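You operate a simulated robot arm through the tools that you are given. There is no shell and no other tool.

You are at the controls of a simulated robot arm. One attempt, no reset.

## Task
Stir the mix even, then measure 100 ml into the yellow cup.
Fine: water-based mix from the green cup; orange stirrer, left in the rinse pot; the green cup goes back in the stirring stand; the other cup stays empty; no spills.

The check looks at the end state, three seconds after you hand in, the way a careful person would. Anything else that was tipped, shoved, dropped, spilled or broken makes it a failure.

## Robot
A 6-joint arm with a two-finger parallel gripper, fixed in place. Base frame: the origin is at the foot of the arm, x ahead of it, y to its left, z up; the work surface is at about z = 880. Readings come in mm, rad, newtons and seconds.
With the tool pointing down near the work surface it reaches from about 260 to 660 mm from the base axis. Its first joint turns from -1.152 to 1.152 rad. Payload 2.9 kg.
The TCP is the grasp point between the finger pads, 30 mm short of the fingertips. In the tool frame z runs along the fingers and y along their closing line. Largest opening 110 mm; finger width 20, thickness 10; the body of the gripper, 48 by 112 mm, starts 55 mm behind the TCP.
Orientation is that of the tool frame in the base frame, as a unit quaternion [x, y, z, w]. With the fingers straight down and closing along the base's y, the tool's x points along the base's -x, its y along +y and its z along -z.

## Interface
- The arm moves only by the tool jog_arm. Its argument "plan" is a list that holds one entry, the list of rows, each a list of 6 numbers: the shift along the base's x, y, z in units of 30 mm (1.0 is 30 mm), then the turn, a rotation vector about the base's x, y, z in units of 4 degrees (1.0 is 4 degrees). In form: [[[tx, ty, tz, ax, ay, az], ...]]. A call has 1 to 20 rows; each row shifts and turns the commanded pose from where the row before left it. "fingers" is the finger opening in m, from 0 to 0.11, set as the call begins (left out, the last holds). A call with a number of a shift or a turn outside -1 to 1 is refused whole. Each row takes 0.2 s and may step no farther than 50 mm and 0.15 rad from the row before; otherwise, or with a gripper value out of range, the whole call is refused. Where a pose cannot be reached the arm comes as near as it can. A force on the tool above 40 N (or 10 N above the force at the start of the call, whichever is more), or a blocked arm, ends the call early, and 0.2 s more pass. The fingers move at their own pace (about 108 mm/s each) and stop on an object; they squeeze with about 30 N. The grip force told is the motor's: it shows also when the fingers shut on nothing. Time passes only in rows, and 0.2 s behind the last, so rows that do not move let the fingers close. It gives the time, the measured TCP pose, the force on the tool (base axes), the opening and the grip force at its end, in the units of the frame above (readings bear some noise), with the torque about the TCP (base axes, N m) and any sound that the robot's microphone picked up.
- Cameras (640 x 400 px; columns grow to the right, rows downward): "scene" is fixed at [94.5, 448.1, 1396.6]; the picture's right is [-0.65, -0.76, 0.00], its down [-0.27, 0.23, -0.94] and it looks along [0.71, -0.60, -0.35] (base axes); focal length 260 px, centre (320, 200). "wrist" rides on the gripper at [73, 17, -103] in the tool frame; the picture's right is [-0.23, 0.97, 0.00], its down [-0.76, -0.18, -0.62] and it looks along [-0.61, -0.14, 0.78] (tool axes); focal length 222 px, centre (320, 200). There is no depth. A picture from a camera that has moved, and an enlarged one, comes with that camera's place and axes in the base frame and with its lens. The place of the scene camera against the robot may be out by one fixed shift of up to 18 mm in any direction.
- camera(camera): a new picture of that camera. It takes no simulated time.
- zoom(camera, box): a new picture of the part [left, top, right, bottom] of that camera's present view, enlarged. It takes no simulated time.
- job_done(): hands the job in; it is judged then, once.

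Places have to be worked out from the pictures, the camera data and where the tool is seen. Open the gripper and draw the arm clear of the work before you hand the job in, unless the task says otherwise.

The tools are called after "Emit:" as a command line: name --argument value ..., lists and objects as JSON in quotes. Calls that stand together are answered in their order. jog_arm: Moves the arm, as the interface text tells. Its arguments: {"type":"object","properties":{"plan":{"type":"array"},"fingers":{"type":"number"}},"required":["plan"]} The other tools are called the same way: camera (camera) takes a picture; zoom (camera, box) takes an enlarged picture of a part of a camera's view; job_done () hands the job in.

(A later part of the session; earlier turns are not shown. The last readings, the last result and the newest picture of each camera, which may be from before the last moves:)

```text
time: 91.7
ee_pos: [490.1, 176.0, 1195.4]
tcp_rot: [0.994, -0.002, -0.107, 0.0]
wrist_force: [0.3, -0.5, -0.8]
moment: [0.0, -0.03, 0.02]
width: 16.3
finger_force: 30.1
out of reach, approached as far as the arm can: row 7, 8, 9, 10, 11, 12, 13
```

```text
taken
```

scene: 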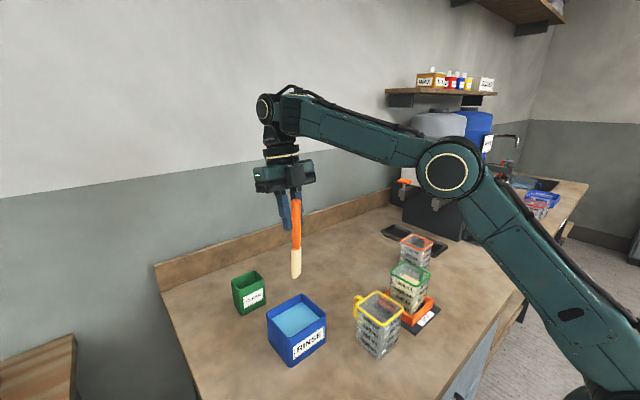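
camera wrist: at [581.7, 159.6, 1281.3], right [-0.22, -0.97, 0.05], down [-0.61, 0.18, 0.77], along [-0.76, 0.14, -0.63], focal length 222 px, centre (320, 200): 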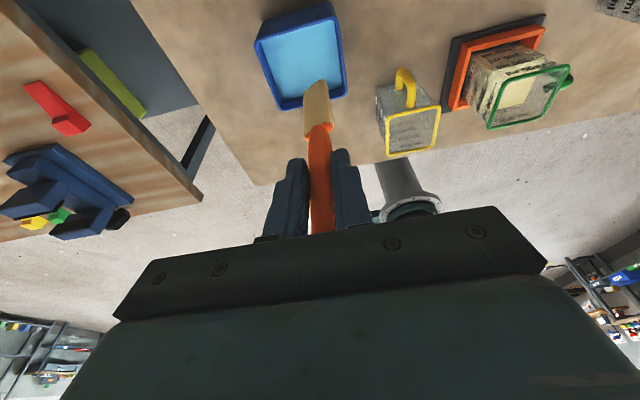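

The stirrer hangs near the rinse pot. I zoom in to fix the pot's rim and check the path for drips.

Emit:
zoom --camera "wrist" --box '[230, 0, 390, 140]'

Emit:
zoom --camera "scene" --box '[220, 230, 420, 370]'

```text
2.86 times, centred on (310, 70) of wrist
camera zoom: at [581.7, 159.6, 1281.3], right [-0.22, -0.97, 0.05], down [-0.61, 0.18, 0.77], along [-0.76, 0.14, -0.63], focal length 635 px, centre (349, 571)
```

zoom: 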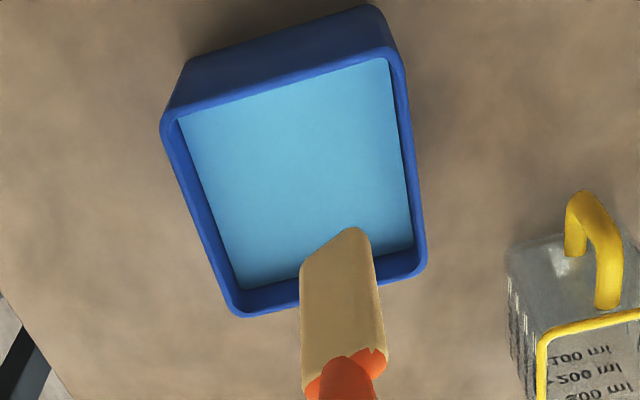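

```text
2.86 times, centred on (320, 300) of scene
camera zoom: at [94.5, 448.1, 1396.6], right [-0.65, -0.76, 0.0], down [-0.27, 0.23, -0.94], along [0.71, -0.6, -0.35], focal length 743 px, centre (320, -86)
```

zoom: 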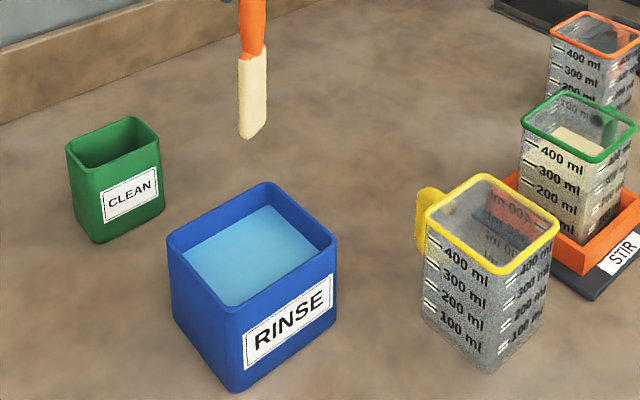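

The rinse pot centre is (465,190), rim z≈962, water high inside, and no drips show on the bench. I centre the paddle over the pot and lower it to the rim first.

Emit:
jog_arm --plan '[[[-0.1, 0.33, 0, 0, 0, 0], [-0.1, 0.33, 0, 0, 0, 0], [0.03, 0, -0.6, 0, 0.1, 0], [0.03, 0, -0.6, 0, 0.1, 0], [0.03, 0, -0.6, 0, 0.1, 0], [0.03, 0, -0.6, 0, 0.1, 0], [0, 0, 0, 0, 0, 0]]]'

Emit:
zoom --camera "wrist" --box '[210, 0, 410, 160]'

Emit:
zoom --camera "scene" --box '[220, 200, 380, 370]'

```text
time: 93.3
ee_pos: [509.8, 207.2, 1146.5]
tcp_rot: [0.992, -0.001, -0.122, 0.006]
wrist_force: [1.0, -0.1, -0.9]
moment: [0.02, -0.02, 0.03]
width: 16.1
finger_force: 30.1
out of reach, approached as far as the arm can: row 4, 5, 6
```

```text
2.50 times, centred on (310, 80) of wrist
camera zoom: at [604.2, 191.8, 1229.7], right [-0.22, -0.97, 0.07], down [-0.59, 0.19, 0.79], along [-0.78, 0.14, -0.61], focal length 555 px, centre (345, 500)
```

zoom: 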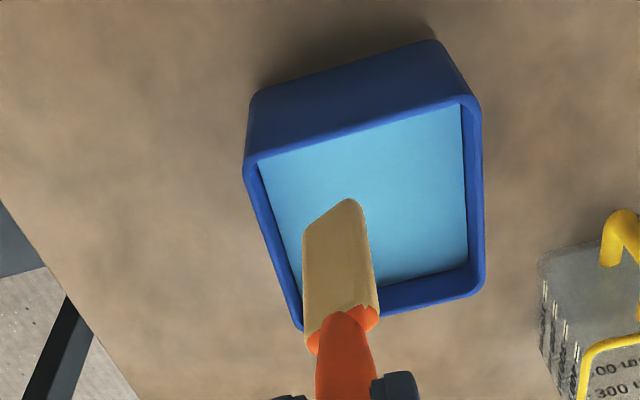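

```text
2.35 times, centred on (300, 285) of scene
camera zoom: at [94.5, 448.1, 1396.6], right [-0.65, -0.76, 0.0], down [-0.27, 0.23, -0.94], along [0.71, -0.6, -0.35], focal length 612 px, centre (367, 0)
```

zoom: 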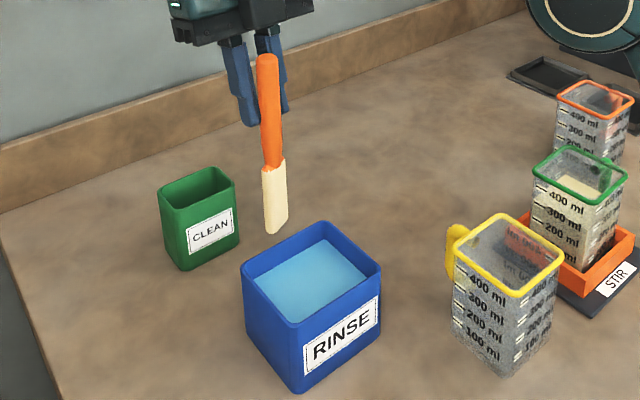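

The arm drifted outward at its bend limit; the tip is at about (495,201,995), still above the pot. I lean back a few degrees to leave the limit, then re-centre over the pot.

Emit:
jog_arm --plan '[[[0, 0, 0, 0, -0.5, 0], [0, 0, 0, 0, -0.5, 0], [-0.33, -0.12, 0, 0, 0, 0], [-0.33, -0.12, 0, 0, 0, 0], [-0.3, -0.12, 0, 0, 0, 0], [0, 0, 0, 0, 0, 0]]]'

Emit:
camera --camera "wrist"

```text
time: 94.7
ee_pos: [499.4, 205.0, 1163.5]
tcp_rot: [0.996, -0.001, -0.087, 0.005]
wrist_force: [-0.6, -0.5, 0.1]
moment: [0.03, 0.03, 0.0]
width: 16.4
finger_force: 29.7
out of reach, approached as far as the arm can: row 3, 4, 5
```

```text
taken
camera wrist: at [586.6, 189.1, 1252.9], right [-0.22, -0.97, 0.05], down [-0.64, 0.19, 0.74], along [-0.73, 0.14, -0.67], focal length 222 px, centre (320, 200)
```

wrist: 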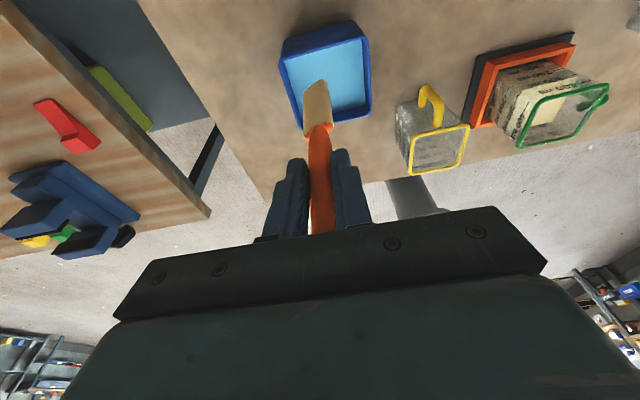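

The tip is at about (496,199,1012), inside the pot's opening. Moving inward is refused here, so I simply try descending straight in small steps.

Emit:
jog_arm --plan '[[[0, 0, -0.3, 0, 0, 0], [0, 0, -0.3, 0, 0, 0], [0, 0, -0.3, 0, 0, 0], [0, 0, 0, 0, 0, 0]]]'

Emit:
zoom --camera "wrist" --box '[210, 0, 410, 160]'

```text
time: 95.7
ee_pos: [511.4, 210.2, 1148.7]
tcp_rot: [0.996, -0.001, -0.086, 0.006]
wrist_force: [-0.7, -0.7, -0.2]
moment: [-0.01, 0.01, -0.02]
width: 16.4
finger_force: 30.1
out of reach, approached as far as the arm can: row 1, 2, 3
```

```text
2.50 times, centred on (310, 80) of wrist
camera zoom: at [598.3, 194.6, 1238.9], right [-0.22, -0.97, 0.05], down [-0.64, 0.19, 0.74], along [-0.73, 0.14, -0.67], focal length 555 px, centre (345, 500)
```

zoom: 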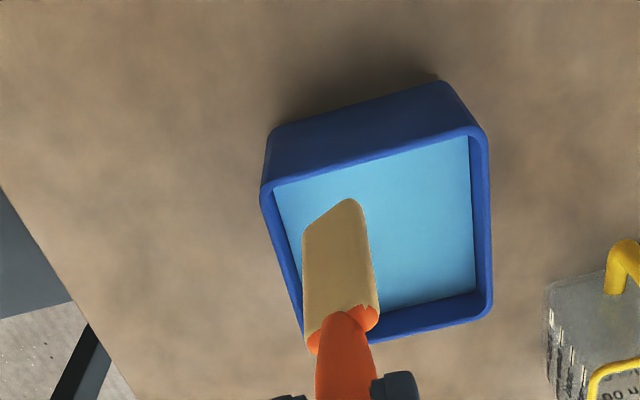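

Descending slides outward along some limit that seems to depend on sideways lean relative to the arm's plane. I add a small lean about x (fingers toward -y, in line with the arm) and test the descent again.

Emit:
jog_arm --plan '[[[0, 0, 0.2, -0.6, 0, 0], [0, 0, 0.1, -0.6, 0, 0], [0, 0, 0, -0.6, 0, 0], [0, 0, 0, 0, 0, 0]]]'

Emit:
jog_arm --plan '[[[-0.3, -0.1, 0, 0, 0, 0], [-0.3, -0.1, -0.2, 0, 0, 0], [0, 0, -0.3, 0, 0, 0], [0, 0, 0, 0, 0, 0]]]'

Emit:
zoom --camera "wrist" --box '[210, 0, 410, 160]'

```text
time: 96.7
ee_pos: [510.8, 211.3, 1157.8]
tcp_rot: [0.994, -0.006, -0.087, 0.063]
wrist_force: [0.3, 0.3, -0.5]
moment: [0.0, -0.04, -0.01]
width: 16.4
finger_force: 30.1
```

```text
time: 97.7
ee_pos: [492.8, 205.2, 1143.5]
tcp_rot: [0.994, -0.006, -0.086, 0.062]
wrist_force: [0.7, 0.3, 0.5]
moment: [-0.01, 0.02, 0.01]
width: 16.2
finger_force: 30.5
```

```text
2.50 times, centred on (310, 80) of wrist
camera zoom: at [579.8, 199.9, 1233.1], right [-0.22, -0.96, 0.16], down [-0.64, 0.27, 0.72], along [-0.73, 0.06, -0.68], focal length 555 px, centre (345, 500)
```

zoom: 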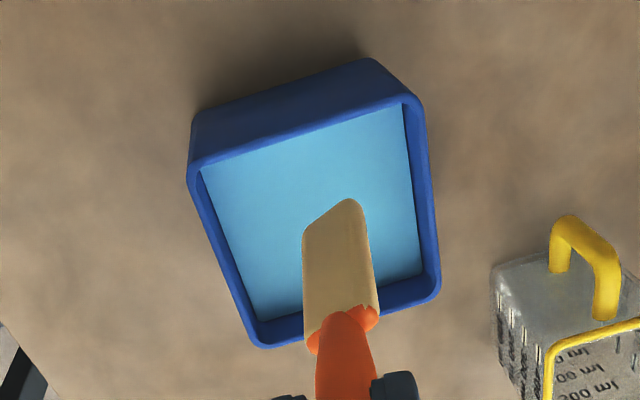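

That worked: with a slight sideways lean the arm moves freely, so the limit is in the forearm roll. The tip is now at about (489,185,990), inside the pot's outline. I continue down into the water.

Emit:
jog_arm --plan '[[[-0.1, 0.03, -0.45, 0, 0, 0], [-0.1, 0.03, -0.45, 0, 0, 0], [-0.1, 0.03, -0.45, 0, 0, 0], [-0.1, 0.03, -0.45, 0, 0, 0], [0, 0, 0, 0, 0, 0]]]'

Emit:
zoom --camera "wrist" --box '[210, 0, 410, 160]'

Emit:
zoom --camera "scene" --box '[220, 200, 380, 370]'

```text
time: 98.9
ee_pos: [480.7, 208.3, 1088.8]
tcp_rot: [0.994, -0.005, -0.086, 0.062]
wrist_force: [0.1, 0.2, -0.4]
moment: [-0.02, -0.03, 0.0]
width: 16.6
finger_force: 30.1
```

```text
2.50 times, centred on (310, 80) of wrist
camera zoom: at [568.3, 203.1, 1179.5], right [-0.22, -0.96, 0.16], down [-0.64, 0.27, 0.72], along [-0.73, 0.06, -0.68], focal length 555 px, centre (345, 500)
```

zoom: 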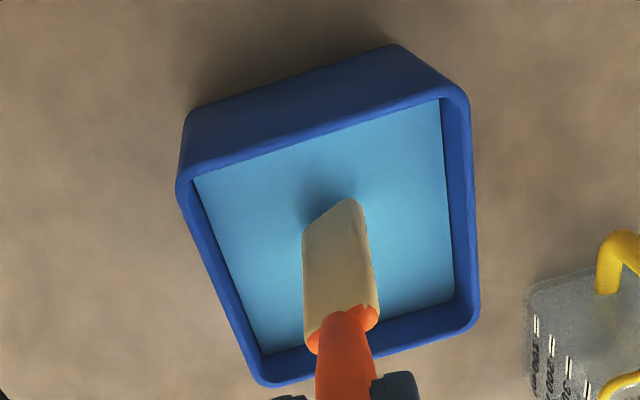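

```text
2.35 times, centred on (300, 285) of scene
camera zoom: at [94.5, 448.1, 1396.6], right [-0.65, -0.76, 0.0], down [-0.27, 0.23, -0.94], along [0.71, -0.6, -0.35], focal length 612 px, centre (367, 0)
```

zoom: 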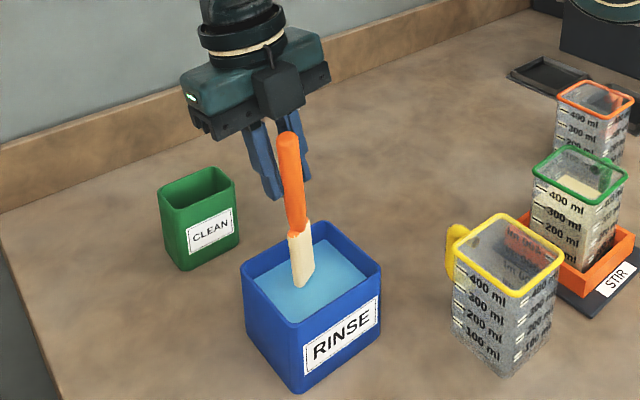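

The paddle is going into the rinse water. I lower it to near the pot floor, a little toward the far wall it will lean on.

Emit:
jog_arm --plan '[[[0, 0.3, -0.33, 0, 0, 0], [0, 0.3, -0.33, 0, 0, 0], [0, 0, -0.33, 0, 0, 0], [0, 0, -0.33, 0, 0, 0], [0, 0, 0, 0, 0, 0]]]'

Emit:
zoom --camera "scene" --box '[220, 200, 380, 370]'

Emit:
zoom --camera "wrist" --box '[210, 0, 410, 160]'

```text
time: 100.1
ee_pos: [481.4, 227.1, 1048.8]
tcp_rot: [0.994, -0.005, -0.087, 0.062]
wrist_force: [0.1, 0.7, -1.3]
moment: [0.0, 0.01, 0.02]
width: 16.5
finger_force: 30.3
```

```text
2.35 times, centred on (300, 285) of scene
camera zoom: at [94.5, 448.1, 1396.6], right [-0.65, -0.76, 0.0], down [-0.27, 0.23, -0.94], along [0.71, -0.6, -0.35], focal length 612 px, centre (367, 0)
```

zoom: 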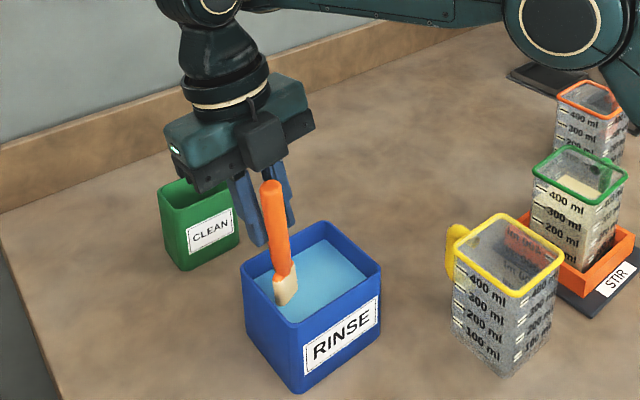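

```text
2.50 times, centred on (310, 80) of wrist
camera zoom: at [568.6, 221.3, 1139.9], right [-0.22, -0.96, 0.16], down [-0.64, 0.27, 0.72], along [-0.73, 0.06, -0.68], focal length 555 px, centre (345, 500)
```

zoom: 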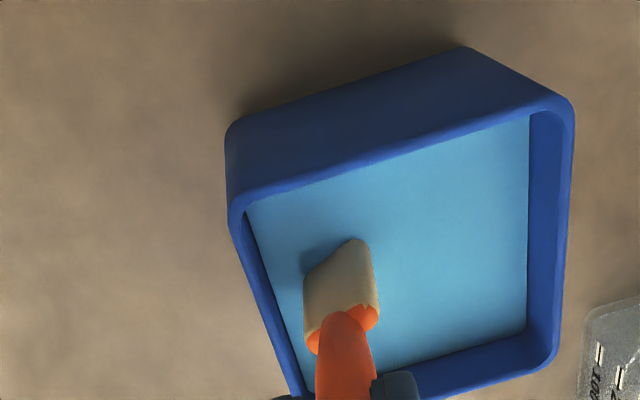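

The paddle end is near the floor of the rinse pot, next to its +y wall, with the handle clear of the rim. I open the gripper and let it settle.

Emit:
jog_arm --plan '[[[0, 0, 0, 0, 0, 0], [0, 0, 0, 0, 0, 0], [0, 0, 0, 0, 0, 0], [0, 0, 0, 0, 0, 0], [0, 0, 0, 0, 0, 0]]]' --fingers 0.07

Emit:
zoom --camera "scene" --box '[220, 200, 380, 370]'

Emit:
camera --camera "wrist"

```text
time: 101.3
ee_pos: [480.7, 225.7, 1049.9]
tcp_rot: [0.994, -0.006, -0.086, 0.062]
wrist_force: [0.5, 0.3, -0.2]
moment: [-0.02, 0.01, 0.01]
width: 70.0
finger_force: 0.0
```

```text
2.35 times, centred on (300, 285) of scene
camera zoom: at [94.5, 448.1, 1396.6], right [-0.65, -0.76, 0.0], down [-0.27, 0.23, -0.94], along [0.71, -0.6, -0.35], focal length 612 px, centre (367, 0)
```

zoom: 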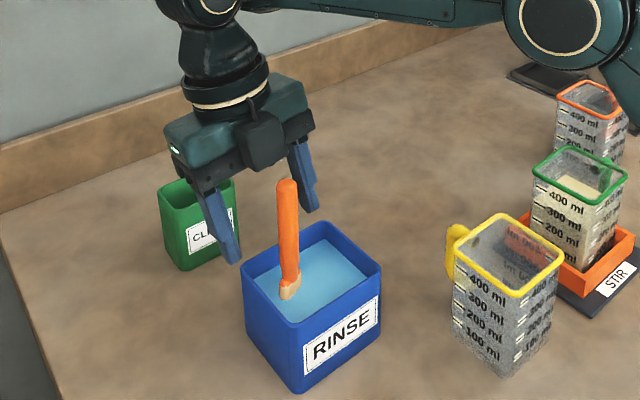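

```text
taken
camera wrist: at [568.6, 221.4, 1139.9], right [-0.22, -0.96, 0.16], down [-0.64, 0.27, 0.72], along [-0.73, 0.06, -0.68], focal length 222 px, centre (320, 200)
```

wrist: 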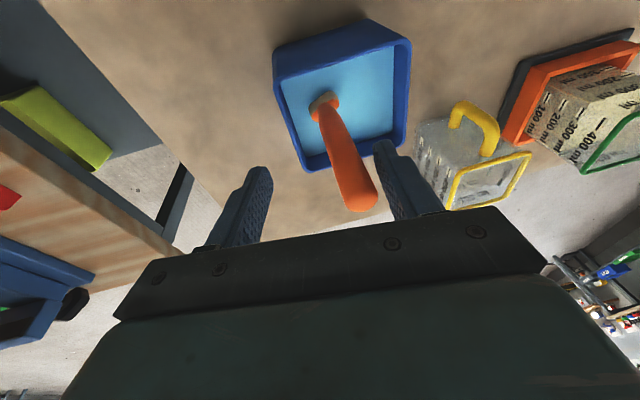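

The stirrer stands in the rinse pot on its own. I back the gripper straight up and away from the handle.

Emit:
jog_arm --plan '[[[0, -0.15, 0.1, 0, 0, 0], [0, -0.05, 0.4, 0, 0, 0], [0, 0, 0.6, 0, 0, 0], [0, 0, 0.6, 0, 0, 0], [0.1, 0, 0.6, 0, 0, 0], [0.2, 0, 0.6, 0, 0, 0], [0, 0, 0, 0, 0, 0]]]'

Emit:
zoom --camera "scene" --box '[220, 200, 420, 370]'

Emit:
camera --camera "wrist"

```text
time: 102.9
ee_pos: [488.4, 221.1, 1135.9]
tcp_rot: [0.994, -0.005, -0.087, 0.062]
wrist_force: [1.0, 0.2, -0.9]
moment: [-0.04, -0.02, 0.01]
width: 70.0
finger_force: 0.0
```

```text
2.35 times, centred on (320, 285) of scene
camera zoom: at [94.5, 448.1, 1396.6], right [-0.65, -0.76, 0.0], down [-0.27, 0.23, -0.94], along [0.71, -0.6, -0.35], focal length 612 px, centre (320, 0)
```

zoom: 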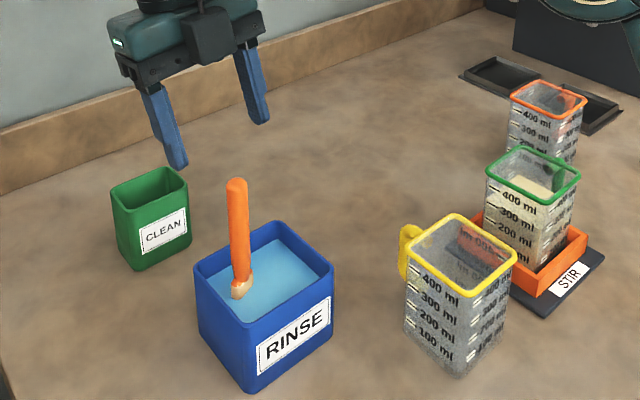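

```text
taken
camera wrist: at [577.1, 215.0, 1226.6], right [-0.22, -0.96, 0.16], down [-0.64, 0.27, 0.72], along [-0.73, 0.06, -0.68], focal length 222 px, centre (320, 200)
```

wrist: 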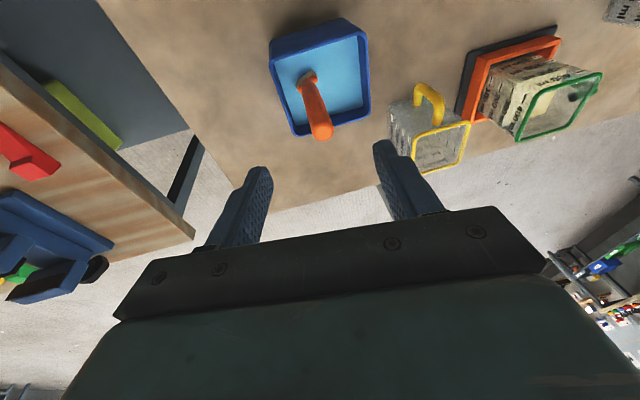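

The stirrer is left in the rinse pot. Now for the cup: I need to know how close-in the empty gripper can work, so I test an inward, low, nearly upright pose with a sideways lean over free space, well above the cups.

Emit:
jog_arm --plan '[[[-0.19, -0.54, 0.05, -0.2, -0.25, 0], [-0.19, -0.54, 0.05, -0.2, -0.25, 0], [-0.19, -0.54, 0.05, -0.2, -0.25, 0], [-0.19, -0.54, 0.05, -0.2, -0.25, 0], [-0.19, -0.54, 0.05, -0.2, -0.25, 0], [-0.19, -0.54, 0.05, -0.2, -0.25, 0], [-0.19, -0.54, 0.05, -0.2, -0.25, 0], [-0.19, -0.54, 0.05, -0.2, -0.25, 0], [-0.19, -0.54, 0.05, -0.2, -0.25, 0], [-0.19, -0.54, 0.05, -0.2, -0.25, 0], [0, 0, 0, 0, 0, 0]]]'

Emit:
jog_arm --plan '[[[-0.3, -0.3, -0.2, 0, 0, 0], [-0.3, -0.3, -0.2, 0, 0, 0], [-0.3, -0.3, -0.2, 0, 0, 0], [0, 0, 0, 0, 0, 0]]]'

```text
time: 105.3
ee_pos: [459.8, 72.2, 1191.0]
tcp_rot: [0.991, -0.018, 0.0, 0.13]
wrist_force: [-0.1, 0.6, 0.3]
moment: [0.02, 0.0, 0.0]
width: 69.7
finger_force: 0.1
out of reach, approached as far as the arm can: row 6, 7, 8, 9, 10
```

```text
time: 106.3
ee_pos: [452.6, 54.4, 1201.3]
tcp_rot: [0.991, -0.016, 0.0, 0.131]
wrist_force: [0.9, 0.0, 0.1]
moment: [-0.04, -0.01, 0.01]
width: 69.8
finger_force: 0.1
out of reach, approached as far as the arm can: row 1, 2, 3
```

Poses with the tool nearly upright stay blocked close in, so the cup must be held with the tool leaning about 45° inward, gripping the ±y faces on the +x side, clear of the handle. Pouring is then done by rolling about the tool axis. I reopen the fingers and go back toward a leaning pose above the green cup.

Emit:
jog_arm --plan '[[[0.1, 0, 0.1, 0.625, 0.3, 0], [-0.05, -0.47, 0, 0.625, 0.625, 0], [-0.12, -0.47, -0.1, 0.625, 0.625, 0], [-0.12, -0.47, -0.2, 0.625, 0.625, 0], [-0.12, -0.47, -0.2, 0.625, 0.625, 0], [-0.12, -0.47, -0.2, 0.625, 0.625, 0], [0, 0, 0, 0, 0.3, 0], [0, 0, 0, 0, 0, 0]]]' --fingers 0.11

```text
time: 108.1
ee_pos: [438.6, -16.4, 1182.8]
tcp_rot: [0.992, -0.003, -0.128, 0.007]
wrist_force: [0.1, 0.0, 0.4]
moment: [-0.01, -0.01, 0.03]
width: 109.9
finger_force: 0.1
```

That went through cleanly. I continue to above the green cup with 24° lean.

Emit:
jog_arm --plan '[[[-0.11, -0.55, -0.4, 0.05, 0.5, 0], [-0.11, -0.55, -0.4, 0.05, 0.5, 0], [-0.11, -0.55, -0.4, 0.05, 0.5, 0], [-0.11, -0.55, -0.4, 0.05, 0.5, 0], [0, -0.53, -0.4, 0, 0.4, 0], [0, 0, 0, 0, 0, 0]]]'

Emit:
camera --camera "wrist"

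Emit:
camera --camera "scene"

```text
time: 109.5
ee_pos: [424.7, -100.0, 1123.5]
tcp_rot: [0.977, -0.002, -0.212, -0.004]
wrist_force: [-1.2, 0.3, 0.5]
moment: [0.0, 0.01, -0.01]
width: 110.1
finger_force: 0.2
```

```text
taken
camera wrist: at [531.8, -117.4, 1187.7], right [-0.21, -0.97, 0.09], down [-0.43, 0.17, 0.88], along [-0.88, 0.15, -0.46], focal length 222 px, centre (320, 200)
```

wrist: 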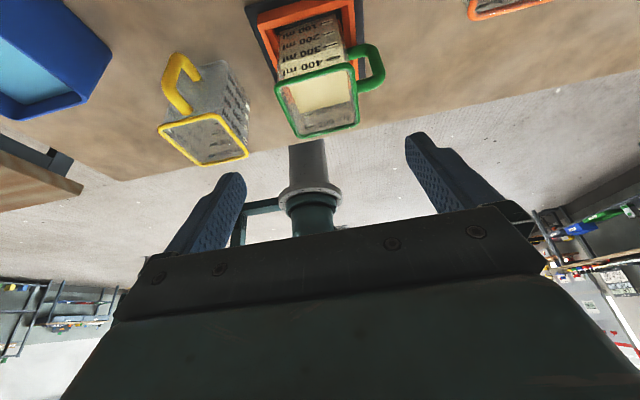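

```text
taken
```

scene: 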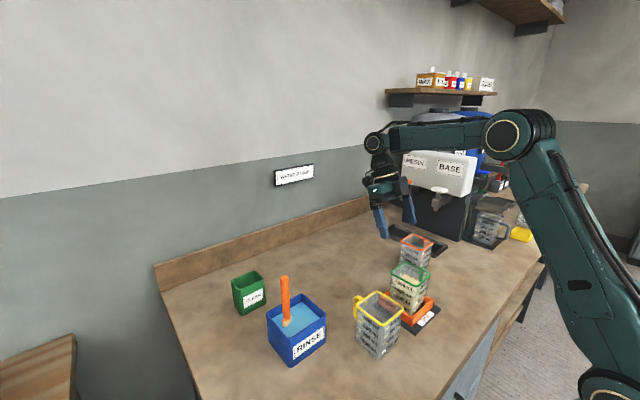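

Good position. I zoom in on the green cup for its exact place, orientation and handle.

Emit:
zoom --camera "wrist" --box '[240, 0, 420, 150]'

Emit:
zoom --camera "wrist" --box '[140, 40, 260, 180]'

Emit:
zoom --camera "scene" --box '[340, 240, 450, 370]'

```text
2.67 times, centred on (330, 75) of wrist
camera zoom: at [531.8, -117.4, 1187.7], right [-0.21, -0.97, 0.09], down [-0.43, 0.17, 0.88], along [-0.88, 0.15, -0.46], focal length 592 px, centre (293, 533)
```

zoom: 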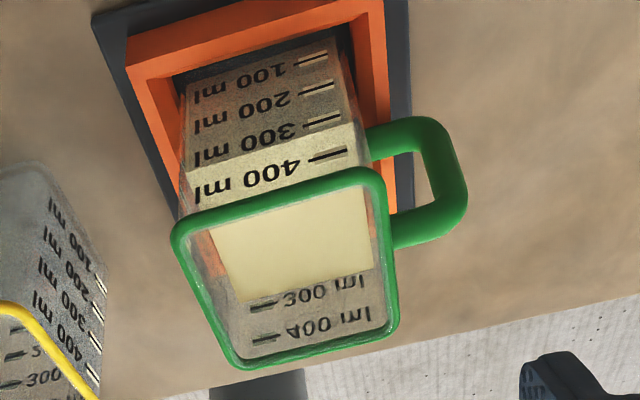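

```text
2.86 times, centred on (200, 110) of wrist
camera zoom: at [531.8, -117.4, 1187.7], right [-0.21, -0.97, 0.09], down [-0.43, 0.17, 0.88], along [-0.88, 0.15, -0.46], focal length 635 px, centre (663, 457)
```

zoom: 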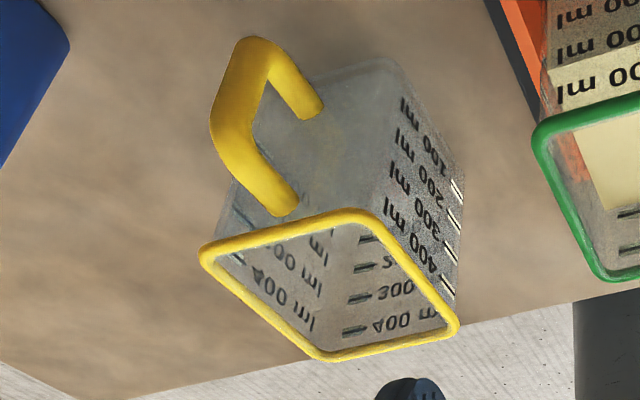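

```text
3.08 times, centred on (395, 305) of scene
camera zoom: at [94.5, 448.1, 1396.6], right [-0.65, -0.76, 0.0], down [-0.27, 0.23, -0.94], along [0.71, -0.6, -0.35], focal length 800 px, centre (89, -123)
```

zoom: 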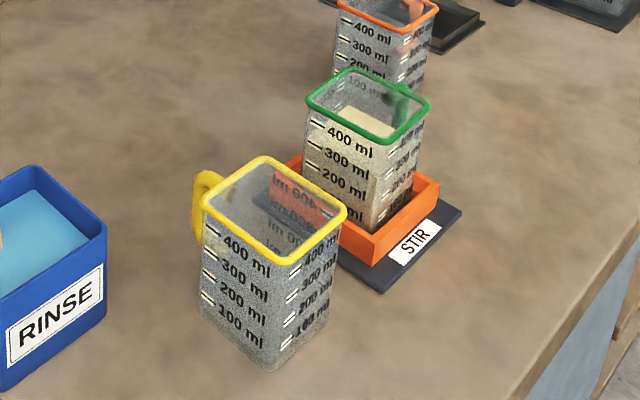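

The green cup's outer rim spans x 329–400 and y -138 to -62, square to the axes. The handle sits at x≈359–372 on the -y side, and the mix level is about 350 ml. I descend on the +x side with increasing lean, fingers wide open around the ±y faces.

Emit:
jog_arm --plan '[[[0, 0, -0.48, 0, 0.45, 0], [0, 0, -0.48, 0, 0.45, 0], [0, 0, -0.48, 0, 0.45, 0], [-0.08, 0, -0.5, 0, 0.5, 0], [-0.08, 0, -0.5, 0, 0.5, 0], [-0.08, 0, -0.5, 0, 0.5, 0], [-0.08, 0, -0.5, 0, 0.5, 0], [0, 0, 0, 0, 0, 0]]]'

Emit:
camera --camera "wrist"

Emit:
zoom --camera "scene" --box '[340, 180, 480, 340]'

```text
time: 111.3
ee_pos: [415.4, -97.4, 1019.9]
tcp_rot: [0.946, -0.003, -0.325, -0.006]
wrist_force: [-0.9, -0.6, -0.2]
moment: [0.0, -0.02, 0.01]
width: 110.0
finger_force: 0.0
```

```text
taken
camera wrist: at [534.7, -116.8, 1057.0], right [-0.19, -0.97, 0.13], down [-0.22, 0.17, 0.96], along [-0.96, 0.15, -0.24], focal length 222 px, centre (320, 200)
```

wrist: 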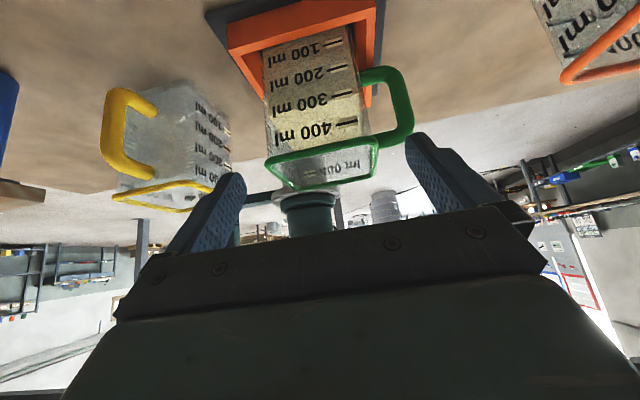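

```text
2.50 times, centred on (410, 260) of scene
camera zoom: at [94.5, 448.1, 1396.6], right [-0.65, -0.76, 0.0], down [-0.27, 0.23, -0.94], along [0.71, -0.6, -0.35], focal length 650 px, centre (95, 50)
```

zoom: 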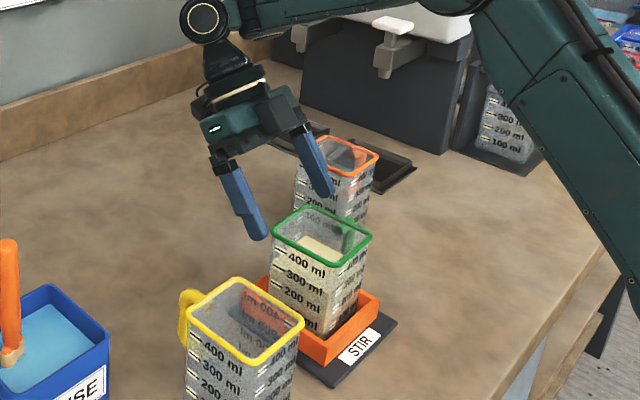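

Everything is clear and symmetric. I continue the last 62 mm down to the grasp height, leaning to 45°.

Emit:
jog_arm --plan '[[[-0.095, -0.02, -0.5, 0, 0.44, 0], [-0.095, -0.02, -0.5, 0, 0.44, 0], [-0.095, -0.02, -0.5, 0, 0.44, 0], [-0.09, -0.02, -0.5, 0, 0.44, 0], [0, 0, 0, 0, 0, 0]]]'

Emit:
camera --camera "wrist"

Emit:
zoom --camera "scene" --box '[340, 180, 480, 340]'

```text
time: 112.5
ee_pos: [405.3, -101.1, 960.7]
tcp_rot: [0.924, -0.002, -0.382, -0.005]
wrist_force: [0.0, -1.0, 0.1]
moment: [-0.02, -0.02, -0.01]
width: 110.1
finger_force: 0.1
```

```text
taken
camera wrist: at [528.0, -118.9, 981.7], right [-0.17, -0.97, 0.15], down [-0.1, 0.17, 0.98], along [-0.98, 0.15, -0.12], focal length 222 px, centre (320, 200)
```

wrist: 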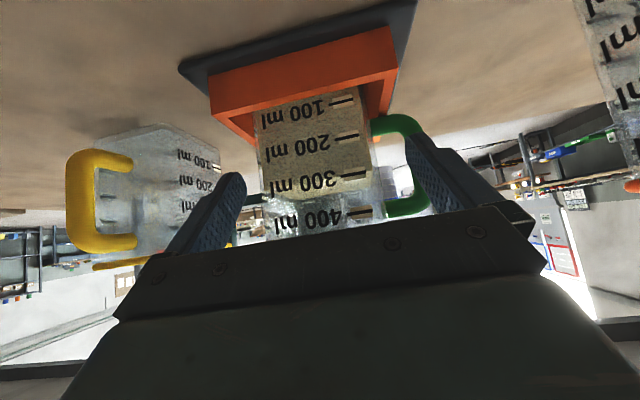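

```text
2.50 times, centred on (410, 260) of scene
camera zoom: at [94.5, 448.1, 1396.6], right [-0.65, -0.76, 0.0], down [-0.27, 0.23, -0.94], along [0.71, -0.6, -0.35], focal length 650 px, centre (95, 50)
```

zoom: 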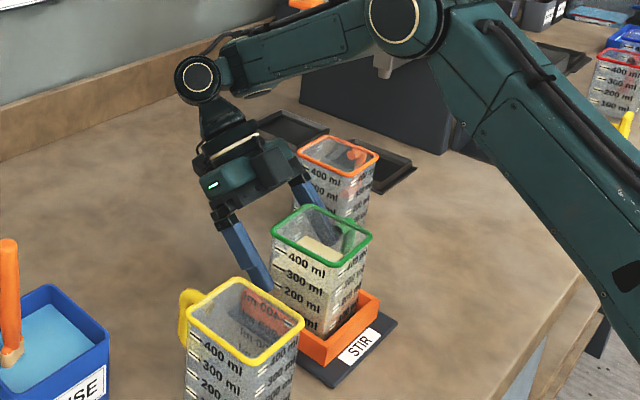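

The fingers straddle the cup, with their tips at x≈384, clear of the handle. I close the gripper on the cup.

Emit:
jog_arm --plan '[[[0, 0, 0, 0, 0, 0], [0, 0, 0, 0, 0, 0], [0, 0, 0, 0, 0, 0], [0, 0, 0, 0, 0, 0], [0, 0, 0, 0, 0, 0]]]' --fingers 0.0

Emit:
camera --camera "wrist"

Emit:
zoom --camera "scene" --box '[340, 180, 480, 340]'

```text
time: 113.7
ee_pos: [404.8, -100.4, 960.6]
tcp_rot: [0.925, -0.003, -0.381, -0.005]
wrist_force: [0.6, 0.2, -0.3]
moment: [-0.15, -0.05, 0.09]
width: 74.1
finger_force: 29.6
```

```text
taken
camera wrist: at [528.0, -118.8, 982.0], right [-0.17, -0.97, 0.15], down [-0.1, 0.17, 0.98], along [-0.98, 0.15, -0.12], focal length 222 px, centre (320, 200)
```

wrist: 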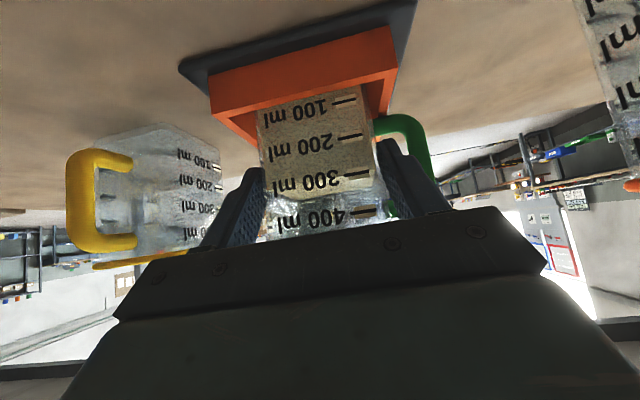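

```text
2.50 times, centred on (410, 260) of scene
camera zoom: at [94.5, 448.1, 1396.6], right [-0.65, -0.76, 0.0], down [-0.27, 0.23, -0.94], along [0.71, -0.6, -0.35], focal length 650 px, centre (95, 50)
```

zoom: 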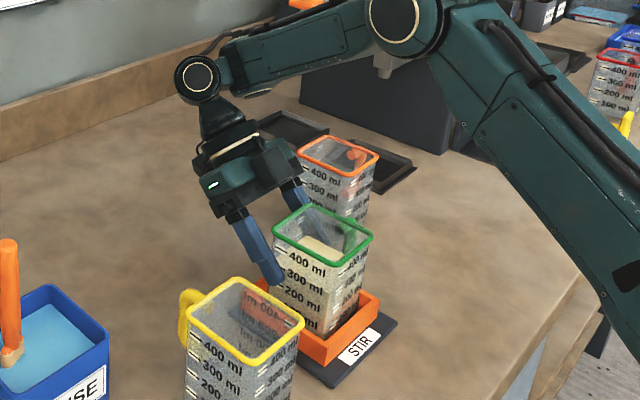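

The grip is solid at 74 mm and the cup has not shifted. I lift a little to check the hold and the weight.

Emit:
jog_arm --plan '[[[0, 0, 0.2, 0, 0, 0], [0, 0, 0.2, 0, 0, 0], [0, 0, 0.2, 0, 0, 0], [0, 0, 0, 0, 0, 0], [0, 0, 0, 0, 0, 0]]]'

Emit:
camera --camera "wrist"

Emit:
zoom --camera "scene" --box '[340, 180, 480, 340]'

```text
time: 114.9
ee_pos: [404.0, -98.7, 978.0]
tcp_rot: [0.924, -0.003, -0.382, -0.005]
wrist_force: [0.9, -0.3, -4.6]
moment: [0.06, -0.14, 0.04]
width: 74.0
finger_force: 30.0
```

```text
taken
camera wrist: at [527.7, -118.6, 999.4], right [-0.17, -0.97, 0.15], down [-0.1, 0.17, 0.98], along [-0.98, 0.15, -0.12], focal length 222 px, centre (320, 200)
```

wrist: 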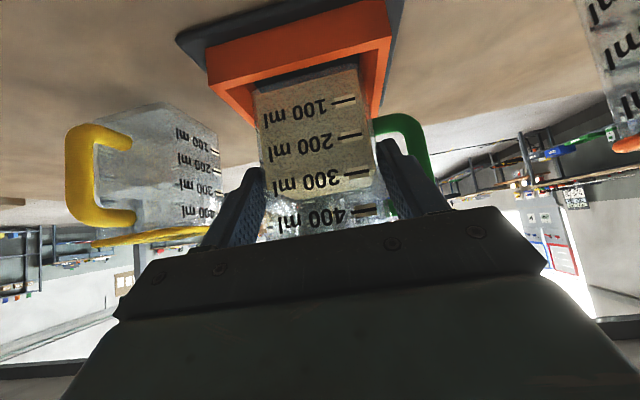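

```text
2.50 times, centred on (410, 260) of scene
camera zoom: at [94.5, 448.1, 1396.6], right [-0.65, -0.76, 0.0], down [-0.27, 0.23, -0.94], along [0.71, -0.6, -0.35], focal length 650 px, centre (95, 50)
```

zoom: 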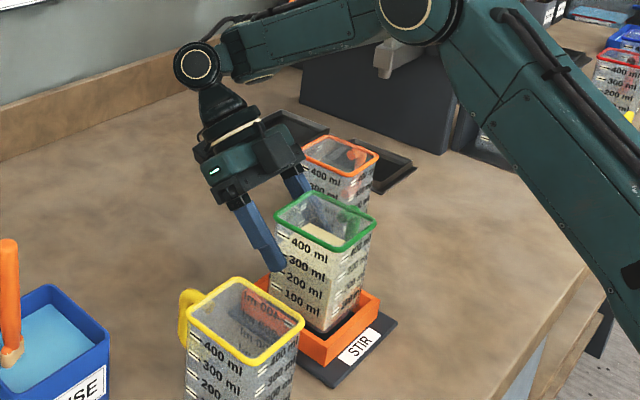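

The cup is held upright with no slip, weighing about 4.6 N. I lift further, in steps.

Emit:
jog_arm --plan '[[[0, 0, 0.45, 0, 0, 0], [0, 0, 0.45, 0, 0, 0], [-0.1, 0, 0.45, 0, 0, 0], [-0.1, 0, 0.45, 0, 0, 0], [0, 0, 0, 0, 0, 0]]]'

Emit:
zoom --camera "scene" --box '[340, 180, 480, 340]'

```text
time: 116.1
ee_pos: [398.0, -98.9, 1032.7]
tcp_rot: [0.924, -0.002, -0.382, -0.006]
wrist_force: [0.1, 0.0, -3.9]
moment: [0.06, -0.17, 0.02]
width: 74.2
finger_force: 30.3
```

```text
2.50 times, centred on (410, 260) of scene
camera zoom: at [94.5, 448.1, 1396.6], right [-0.65, -0.76, 0.0], down [-0.27, 0.23, -0.94], along [0.71, -0.6, -0.35], focal length 650 px, centre (95, 50)
```

zoom: 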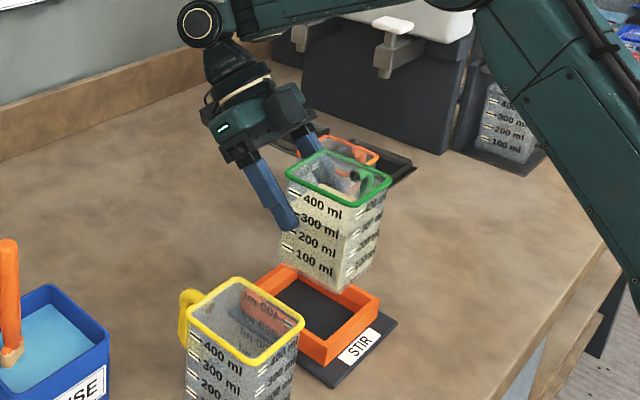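

The cup is clear of the stand. Plan: lift to z≈1064, roll about the tool axis so it leans towards +y (corner lip first), then yaw about 20° and bring the lip over the yellow cup at about (347,48). I do the lift and the first part of the roll here, staying well under the spill angle.

Emit:
jog_arm --plan '[[[-0.1, 0, 0.35, 0, 0, 0], [-0.1, 0, 0.35, 0, 0, 0], [-0.1, 0, 0.35, 0, 0, 0], [0, 0, 0, 0, 0, 0]]]'

Emit:
jog_arm --plan '[[[0, 0, 0, -0.35, 0, -0.35], [0, 0, 0, -0.35, 0, -0.35], [0, 0, 0, -0.35, 0, -0.35], [0, 0, 0, -0.35, 0, -0.35], [0, 0, 0, -0.35, 0, -0.35], [0, 0, 0, 0, 0, 0]]]'

Emit:
zoom --camera "scene" --box '[320, 160, 480, 350]'

```text
time: 117.1
ee_pos: [388.4, -101.0, 1061.9]
tcp_rot: [0.924, -0.002, -0.382, -0.005]
wrist_force: [-0.2, -0.1, -4.9]
moment: [0.05, -0.17, -0.01]
width: 73.9
finger_force: 29.6
```

```text
time: 118.5
ee_pos: [389.8, -100.2, 1062.8]
tcp_rot: [0.921, -0.083, -0.38, 0.028]
wrist_force: [0.0, -0.6, -4.2]
moment: [0.01, -0.19, 0.0]
width: 74.1
finger_force: 30.1
```

```text
2.11 times, centred on (400, 255) of scene
camera zoom: at [94.5, 448.1, 1396.6], right [-0.65, -0.76, 0.0], down [-0.27, 0.23, -0.94], along [0.71, -0.6, -0.35], focal length 547 px, centre (152, 84)
```

zoom: 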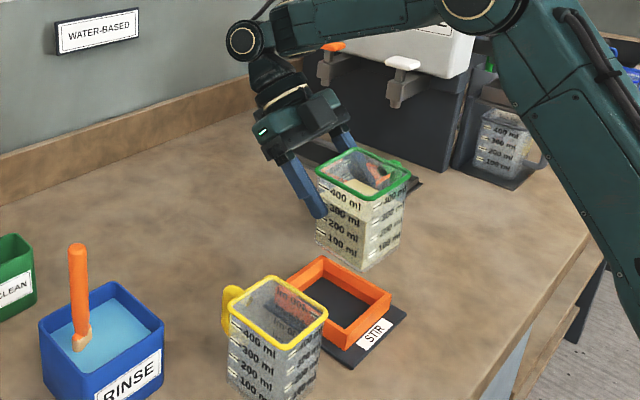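

The roll goes in the right direction without slip. I roll on to about 38° about the tool axis, a cup tilt of about 27°, still below spilling.

Emit:
jog_arm --plan '[[[0, 0, 0, -0.4, 0, -0.4], [0, 0, 0, -0.4, 0, -0.4], [0, 0, 0, -0.4, 0, -0.4], [0, 0, 0, -0.4, 0, -0.4], [0, 0, 0, -0.4, 0, -0.4], [0, 0, 0, -0.4, 0, -0.4], [0, 0, 0, -0.4, 0, -0.4], [0, 0, 0, -0.4, 0, -0.4], [0, 0, 0, -0.4, 0, -0.4], [0, 0, 0, -0.4, 0, -0.4], [0, 0, 0, 0, 0, 0], [0, 0, 0, 0, 0, 0]]]'

Emit:
zoom --camera "scene" --box '[320, 160, 480, 350]'

Emit:
camera --camera "wrist"

```text
time: 121.1
ee_pos: [389.7, -100.5, 1062.7]
tcp_rot: [0.888, -0.261, -0.365, 0.104]
wrist_force: [0.6, 0.1, -4.6]
moment: [0.02, -0.18, 0.02]
width: 73.9
finger_force: 30.2
```

```text
2.11 times, centred on (400, 255) of scene
camera zoom: at [94.5, 448.1, 1396.6], right [-0.65, -0.76, 0.0], down [-0.27, 0.23, -0.94], along [0.71, -0.6, -0.35], focal length 547 px, centre (152, 84)
```

zoom: 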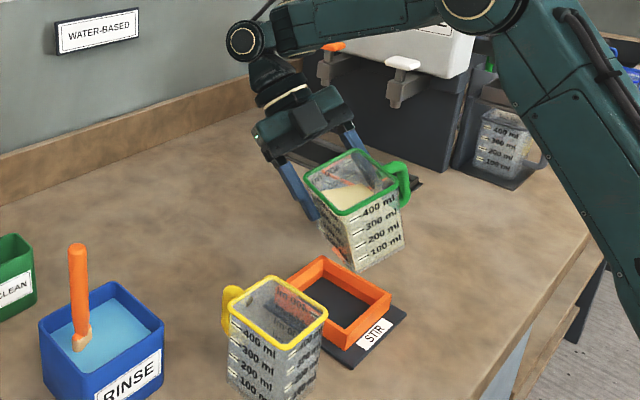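

```text
taken
camera wrist: at [497.6, -154.6, 1099.4], right [-0.51, -0.7, 0.5], down [0.05, 0.55, 0.83], along [-0.86, 0.45, -0.25], focal length 222 px, centre (320, 200)
```

wrist: 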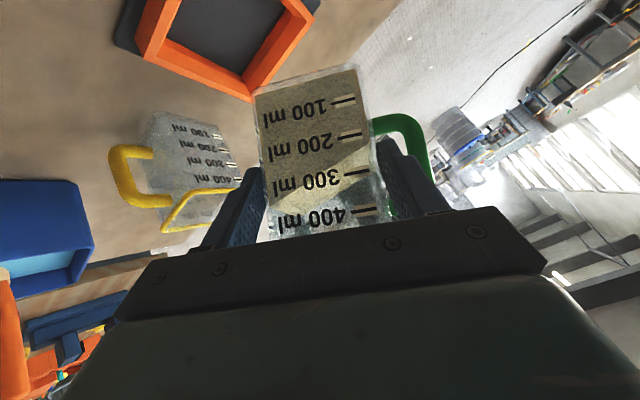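

The tilt is about 26°, with the liquid nearing the corner but not spilling. Now I yaw 20° and bring the lip over the near part of the yellow cup.

Emit:
jog_arm --plan '[[[0.03, 0.2, 0, 0, 0, 0.6], [0.04, 0.3, 0, 0, 0, 0.6], [0.04, 0.3, 0, 0, 0, 0.6], [0.04, 0.3, 0, 0, 0, 0.6], [0.04, 0.3, 0, 0, 0, 0.6], [0.04, 0.3, 0, 0, 0, 0.6], [0.04, 0.3, 0, 0, 0, 0.6], [0.05, 0.3, 0, 0, 0, 0.8], [0, 0.12, 0, 0, 0, 0], [0, 0, 0, 0, 0, 0], [0, 0, 0, 0, 0, 0]]]'

Emit:
zoom --camera "scene" --box '[320, 180, 480, 370]'

Emit:
camera --camera "wrist"

```text
time: 123.5
ee_pos: [400.1, -28.0, 1063.9]
tcp_rot: [0.92, -0.102, -0.342, 0.165]
wrist_force: [0.1, 0.9, -3.7]
moment: [0.09, -0.16, -0.01]
width: 73.9
finger_force: 30.2
```

```text
2.11 times, centred on (400, 275) of scene
camera zoom: at [94.5, 448.1, 1396.6], right [-0.65, -0.76, 0.0], down [-0.27, 0.23, -0.94], along [0.71, -0.6, -0.35], focal length 547 px, centre (152, 42)
```

zoom: 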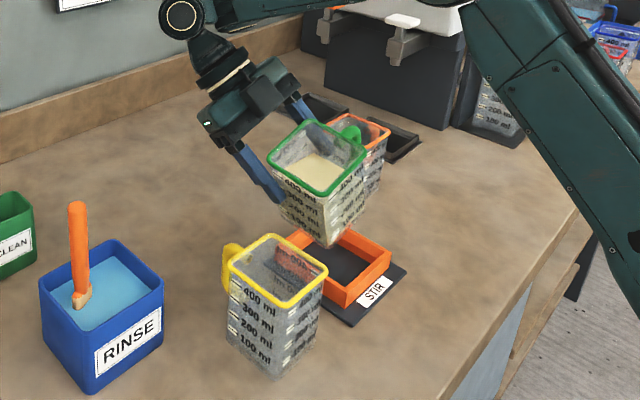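

```text
taken
camera wrist: at [519.4, -41.4, 1099.9], right [-0.24, -0.83, 0.5], down [-0.14, 0.54, 0.83], along [-0.96, 0.13, -0.25], focal length 222 px, centre (320, 200)
```

wrist: 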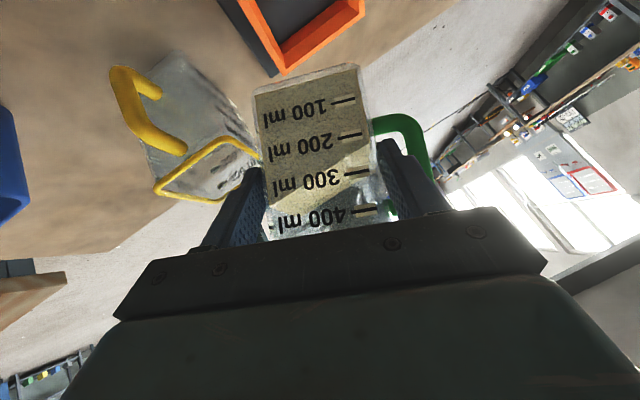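

The projected lip corner matches the picture. I roll on about the same tool axis (now yawed 20°) to 47°, just before the expected start of pouring.

Emit:
jog_arm --plan '[[[0, 0, 0, -0.332, -0.121, -0.354], [0, 0, 0, -0.332, -0.121, -0.354], [0, 0, 0, -0.332, -0.121, -0.354], [0, 0, 0, -0.332, -0.121, -0.354], [0, 0, 0, -0.332, -0.121, -0.354], [0, 0, 0, -0.332, -0.121, -0.354], [0, 0, 0, -0.332, -0.121, -0.354], [0, 0, 0, 0, 0, 0], [0, 0, 0, 0, 0, 0]]]'

Emit:
zoom --camera "scene" --box '[340, 220, 460, 370]'

Emit:
camera --camera "wrist"

```text
time: 125.5
ee_pos: [399.6, -27.6, 1061.9]
tcp_rot: [0.9, -0.215, -0.318, 0.205]
wrist_force: [0.2, 0.4, -5.5]
moment: [0.07, -0.15, -0.04]
width: 73.9
finger_force: 29.9
```

```text
2.67 times, centred on (400, 295) of scene
camera zoom: at [94.5, 448.1, 1396.6], right [-0.65, -0.76, 0.0], down [-0.27, 0.23, -0.94], along [0.71, -0.6, -0.35], focal length 693 px, centre (107, -53)
```

zoom: 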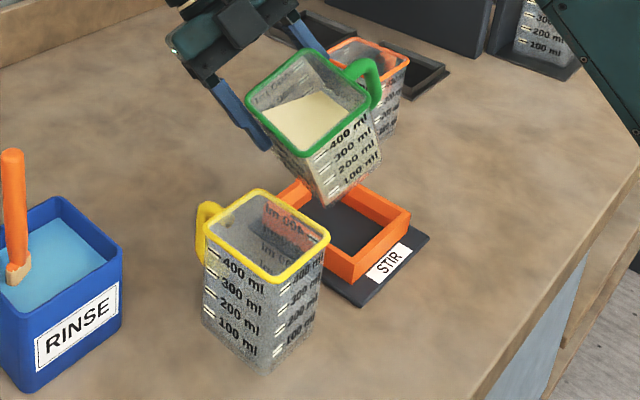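

```text
taken
camera wrist: at [513.1, -56.1, 1109.4], right [-0.41, -0.68, 0.6], down [-0.08, 0.69, 0.72], along [-0.91, 0.25, -0.33], focal length 222 px, centre (320, 200)
```

wrist: 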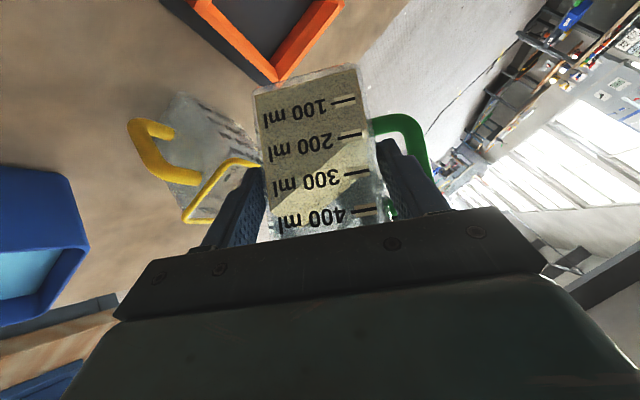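

The liquid is nearly at the front corner, which sits over the yellow cup's opening. I roll 4° more and wait a moment.

Emit:
jog_arm --plan '[[[0, 0, 0, -0.332, -0.121, -0.354], [0, 0, 0, -0.332, -0.121, -0.354], [0, 0, 0, 0, 0, 0], [0, 0, 0, 0, 0, 0], [0, 0, 0, 0, 0, 0]]]'

Emit:
zoom --camera "scene" --box '[340, 220, 460, 370]'

```text
time: 126.7
ee_pos: [399.1, -28.6, 1061.7]
tcp_rot: [0.892, -0.247, -0.31, 0.216]
wrist_force: [0.7, -0.5, -4.5]
moment: [0.05, -0.15, 0.01]
width: 73.8
finger_force: 30.0
```

```text
2.67 times, centred on (400, 295) of scene
camera zoom: at [94.5, 448.1, 1396.6], right [-0.65, -0.76, 0.0], down [-0.27, 0.23, -0.94], along [0.71, -0.6, -0.35], focal length 693 px, centre (107, -53)
```

zoom: 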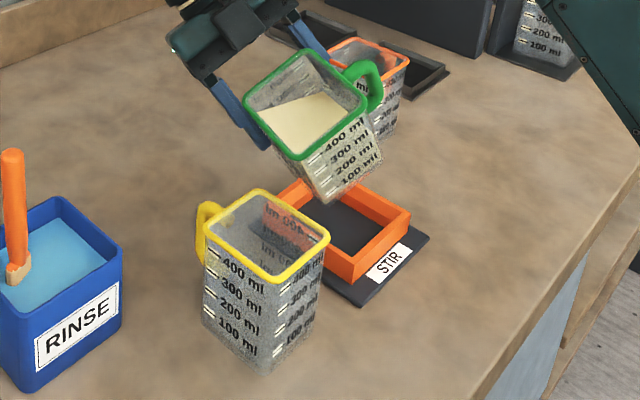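

Still nothing pouring. I advance 4° more.

Emit:
jog_arm --plan '[[[0, 0, 0, -0.332, -0.121, -0.354], [0, 0, 0, 0, 0, 0], [0, 0, 0, -0.332, -0.121, -0.354], [0, 0, 0, 0, 0, 0], [0, 0, 0, 0, 0, 0]]]'

Emit:
zoom --camera "scene" --box '[340, 220, 460, 370]'

```text
time: 127.9
ee_pos: [399.2, -28.9, 1062.9]
tcp_rot: [0.883, -0.277, -0.303, 0.227]
wrist_force: [0.4, 0.4, -4.1]
moment: [0.07, -0.15, -0.02]
width: 74.1
finger_force: 30.2
```

```text
2.67 times, centred on (400, 295) of scene
camera zoom: at [94.5, 448.1, 1396.6], right [-0.65, -0.76, 0.0], down [-0.27, 0.23, -0.94], along [0.71, -0.6, -0.35], focal length 693 px, centre (107, -53)
```

zoom: 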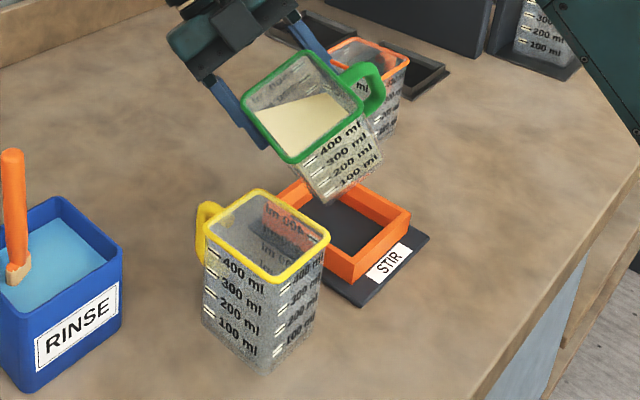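

The liquid is close to the lip corner now. I advance 3° more with a pause, and look closer.

Emit:
jog_arm --plan '[[[0, 0, 0, -0.249, -0.091, -0.265], [0, 0, 0, 0, 0, 0], [0, 0, 0, -0.249, -0.091, -0.265], [0, 0, 0, 0, 0, 0], [0, 0, 0, 0, 0, 0], [0, 0, 0, 0, 0, 0]]]'

Emit:
zoom --camera "scene" --box '[365, 230, 435, 350]'

```text
time: 129.3
ee_pos: [399.1, -27.5, 1062.7]
tcp_rot: [0.876, -0.3, -0.296, 0.236]
wrist_force: [-0.1, -0.1, -3.9]
moment: [0.03, -0.19, 0.0]
width: 73.9
finger_force: 29.8
```

```text
3.33 times, centred on (400, 290) of scene
camera zoom: at [94.5, 448.1, 1396.6], right [-0.65, -0.76, 0.0], down [-0.27, 0.23, -0.94], along [0.71, -0.6, -0.35], focal length 867 px, centre (53, -100)
```

zoom: 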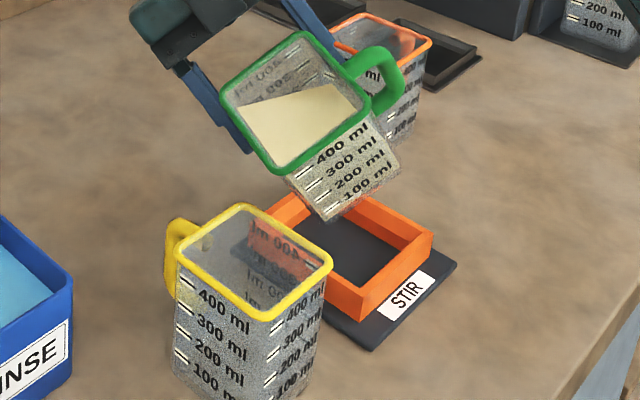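

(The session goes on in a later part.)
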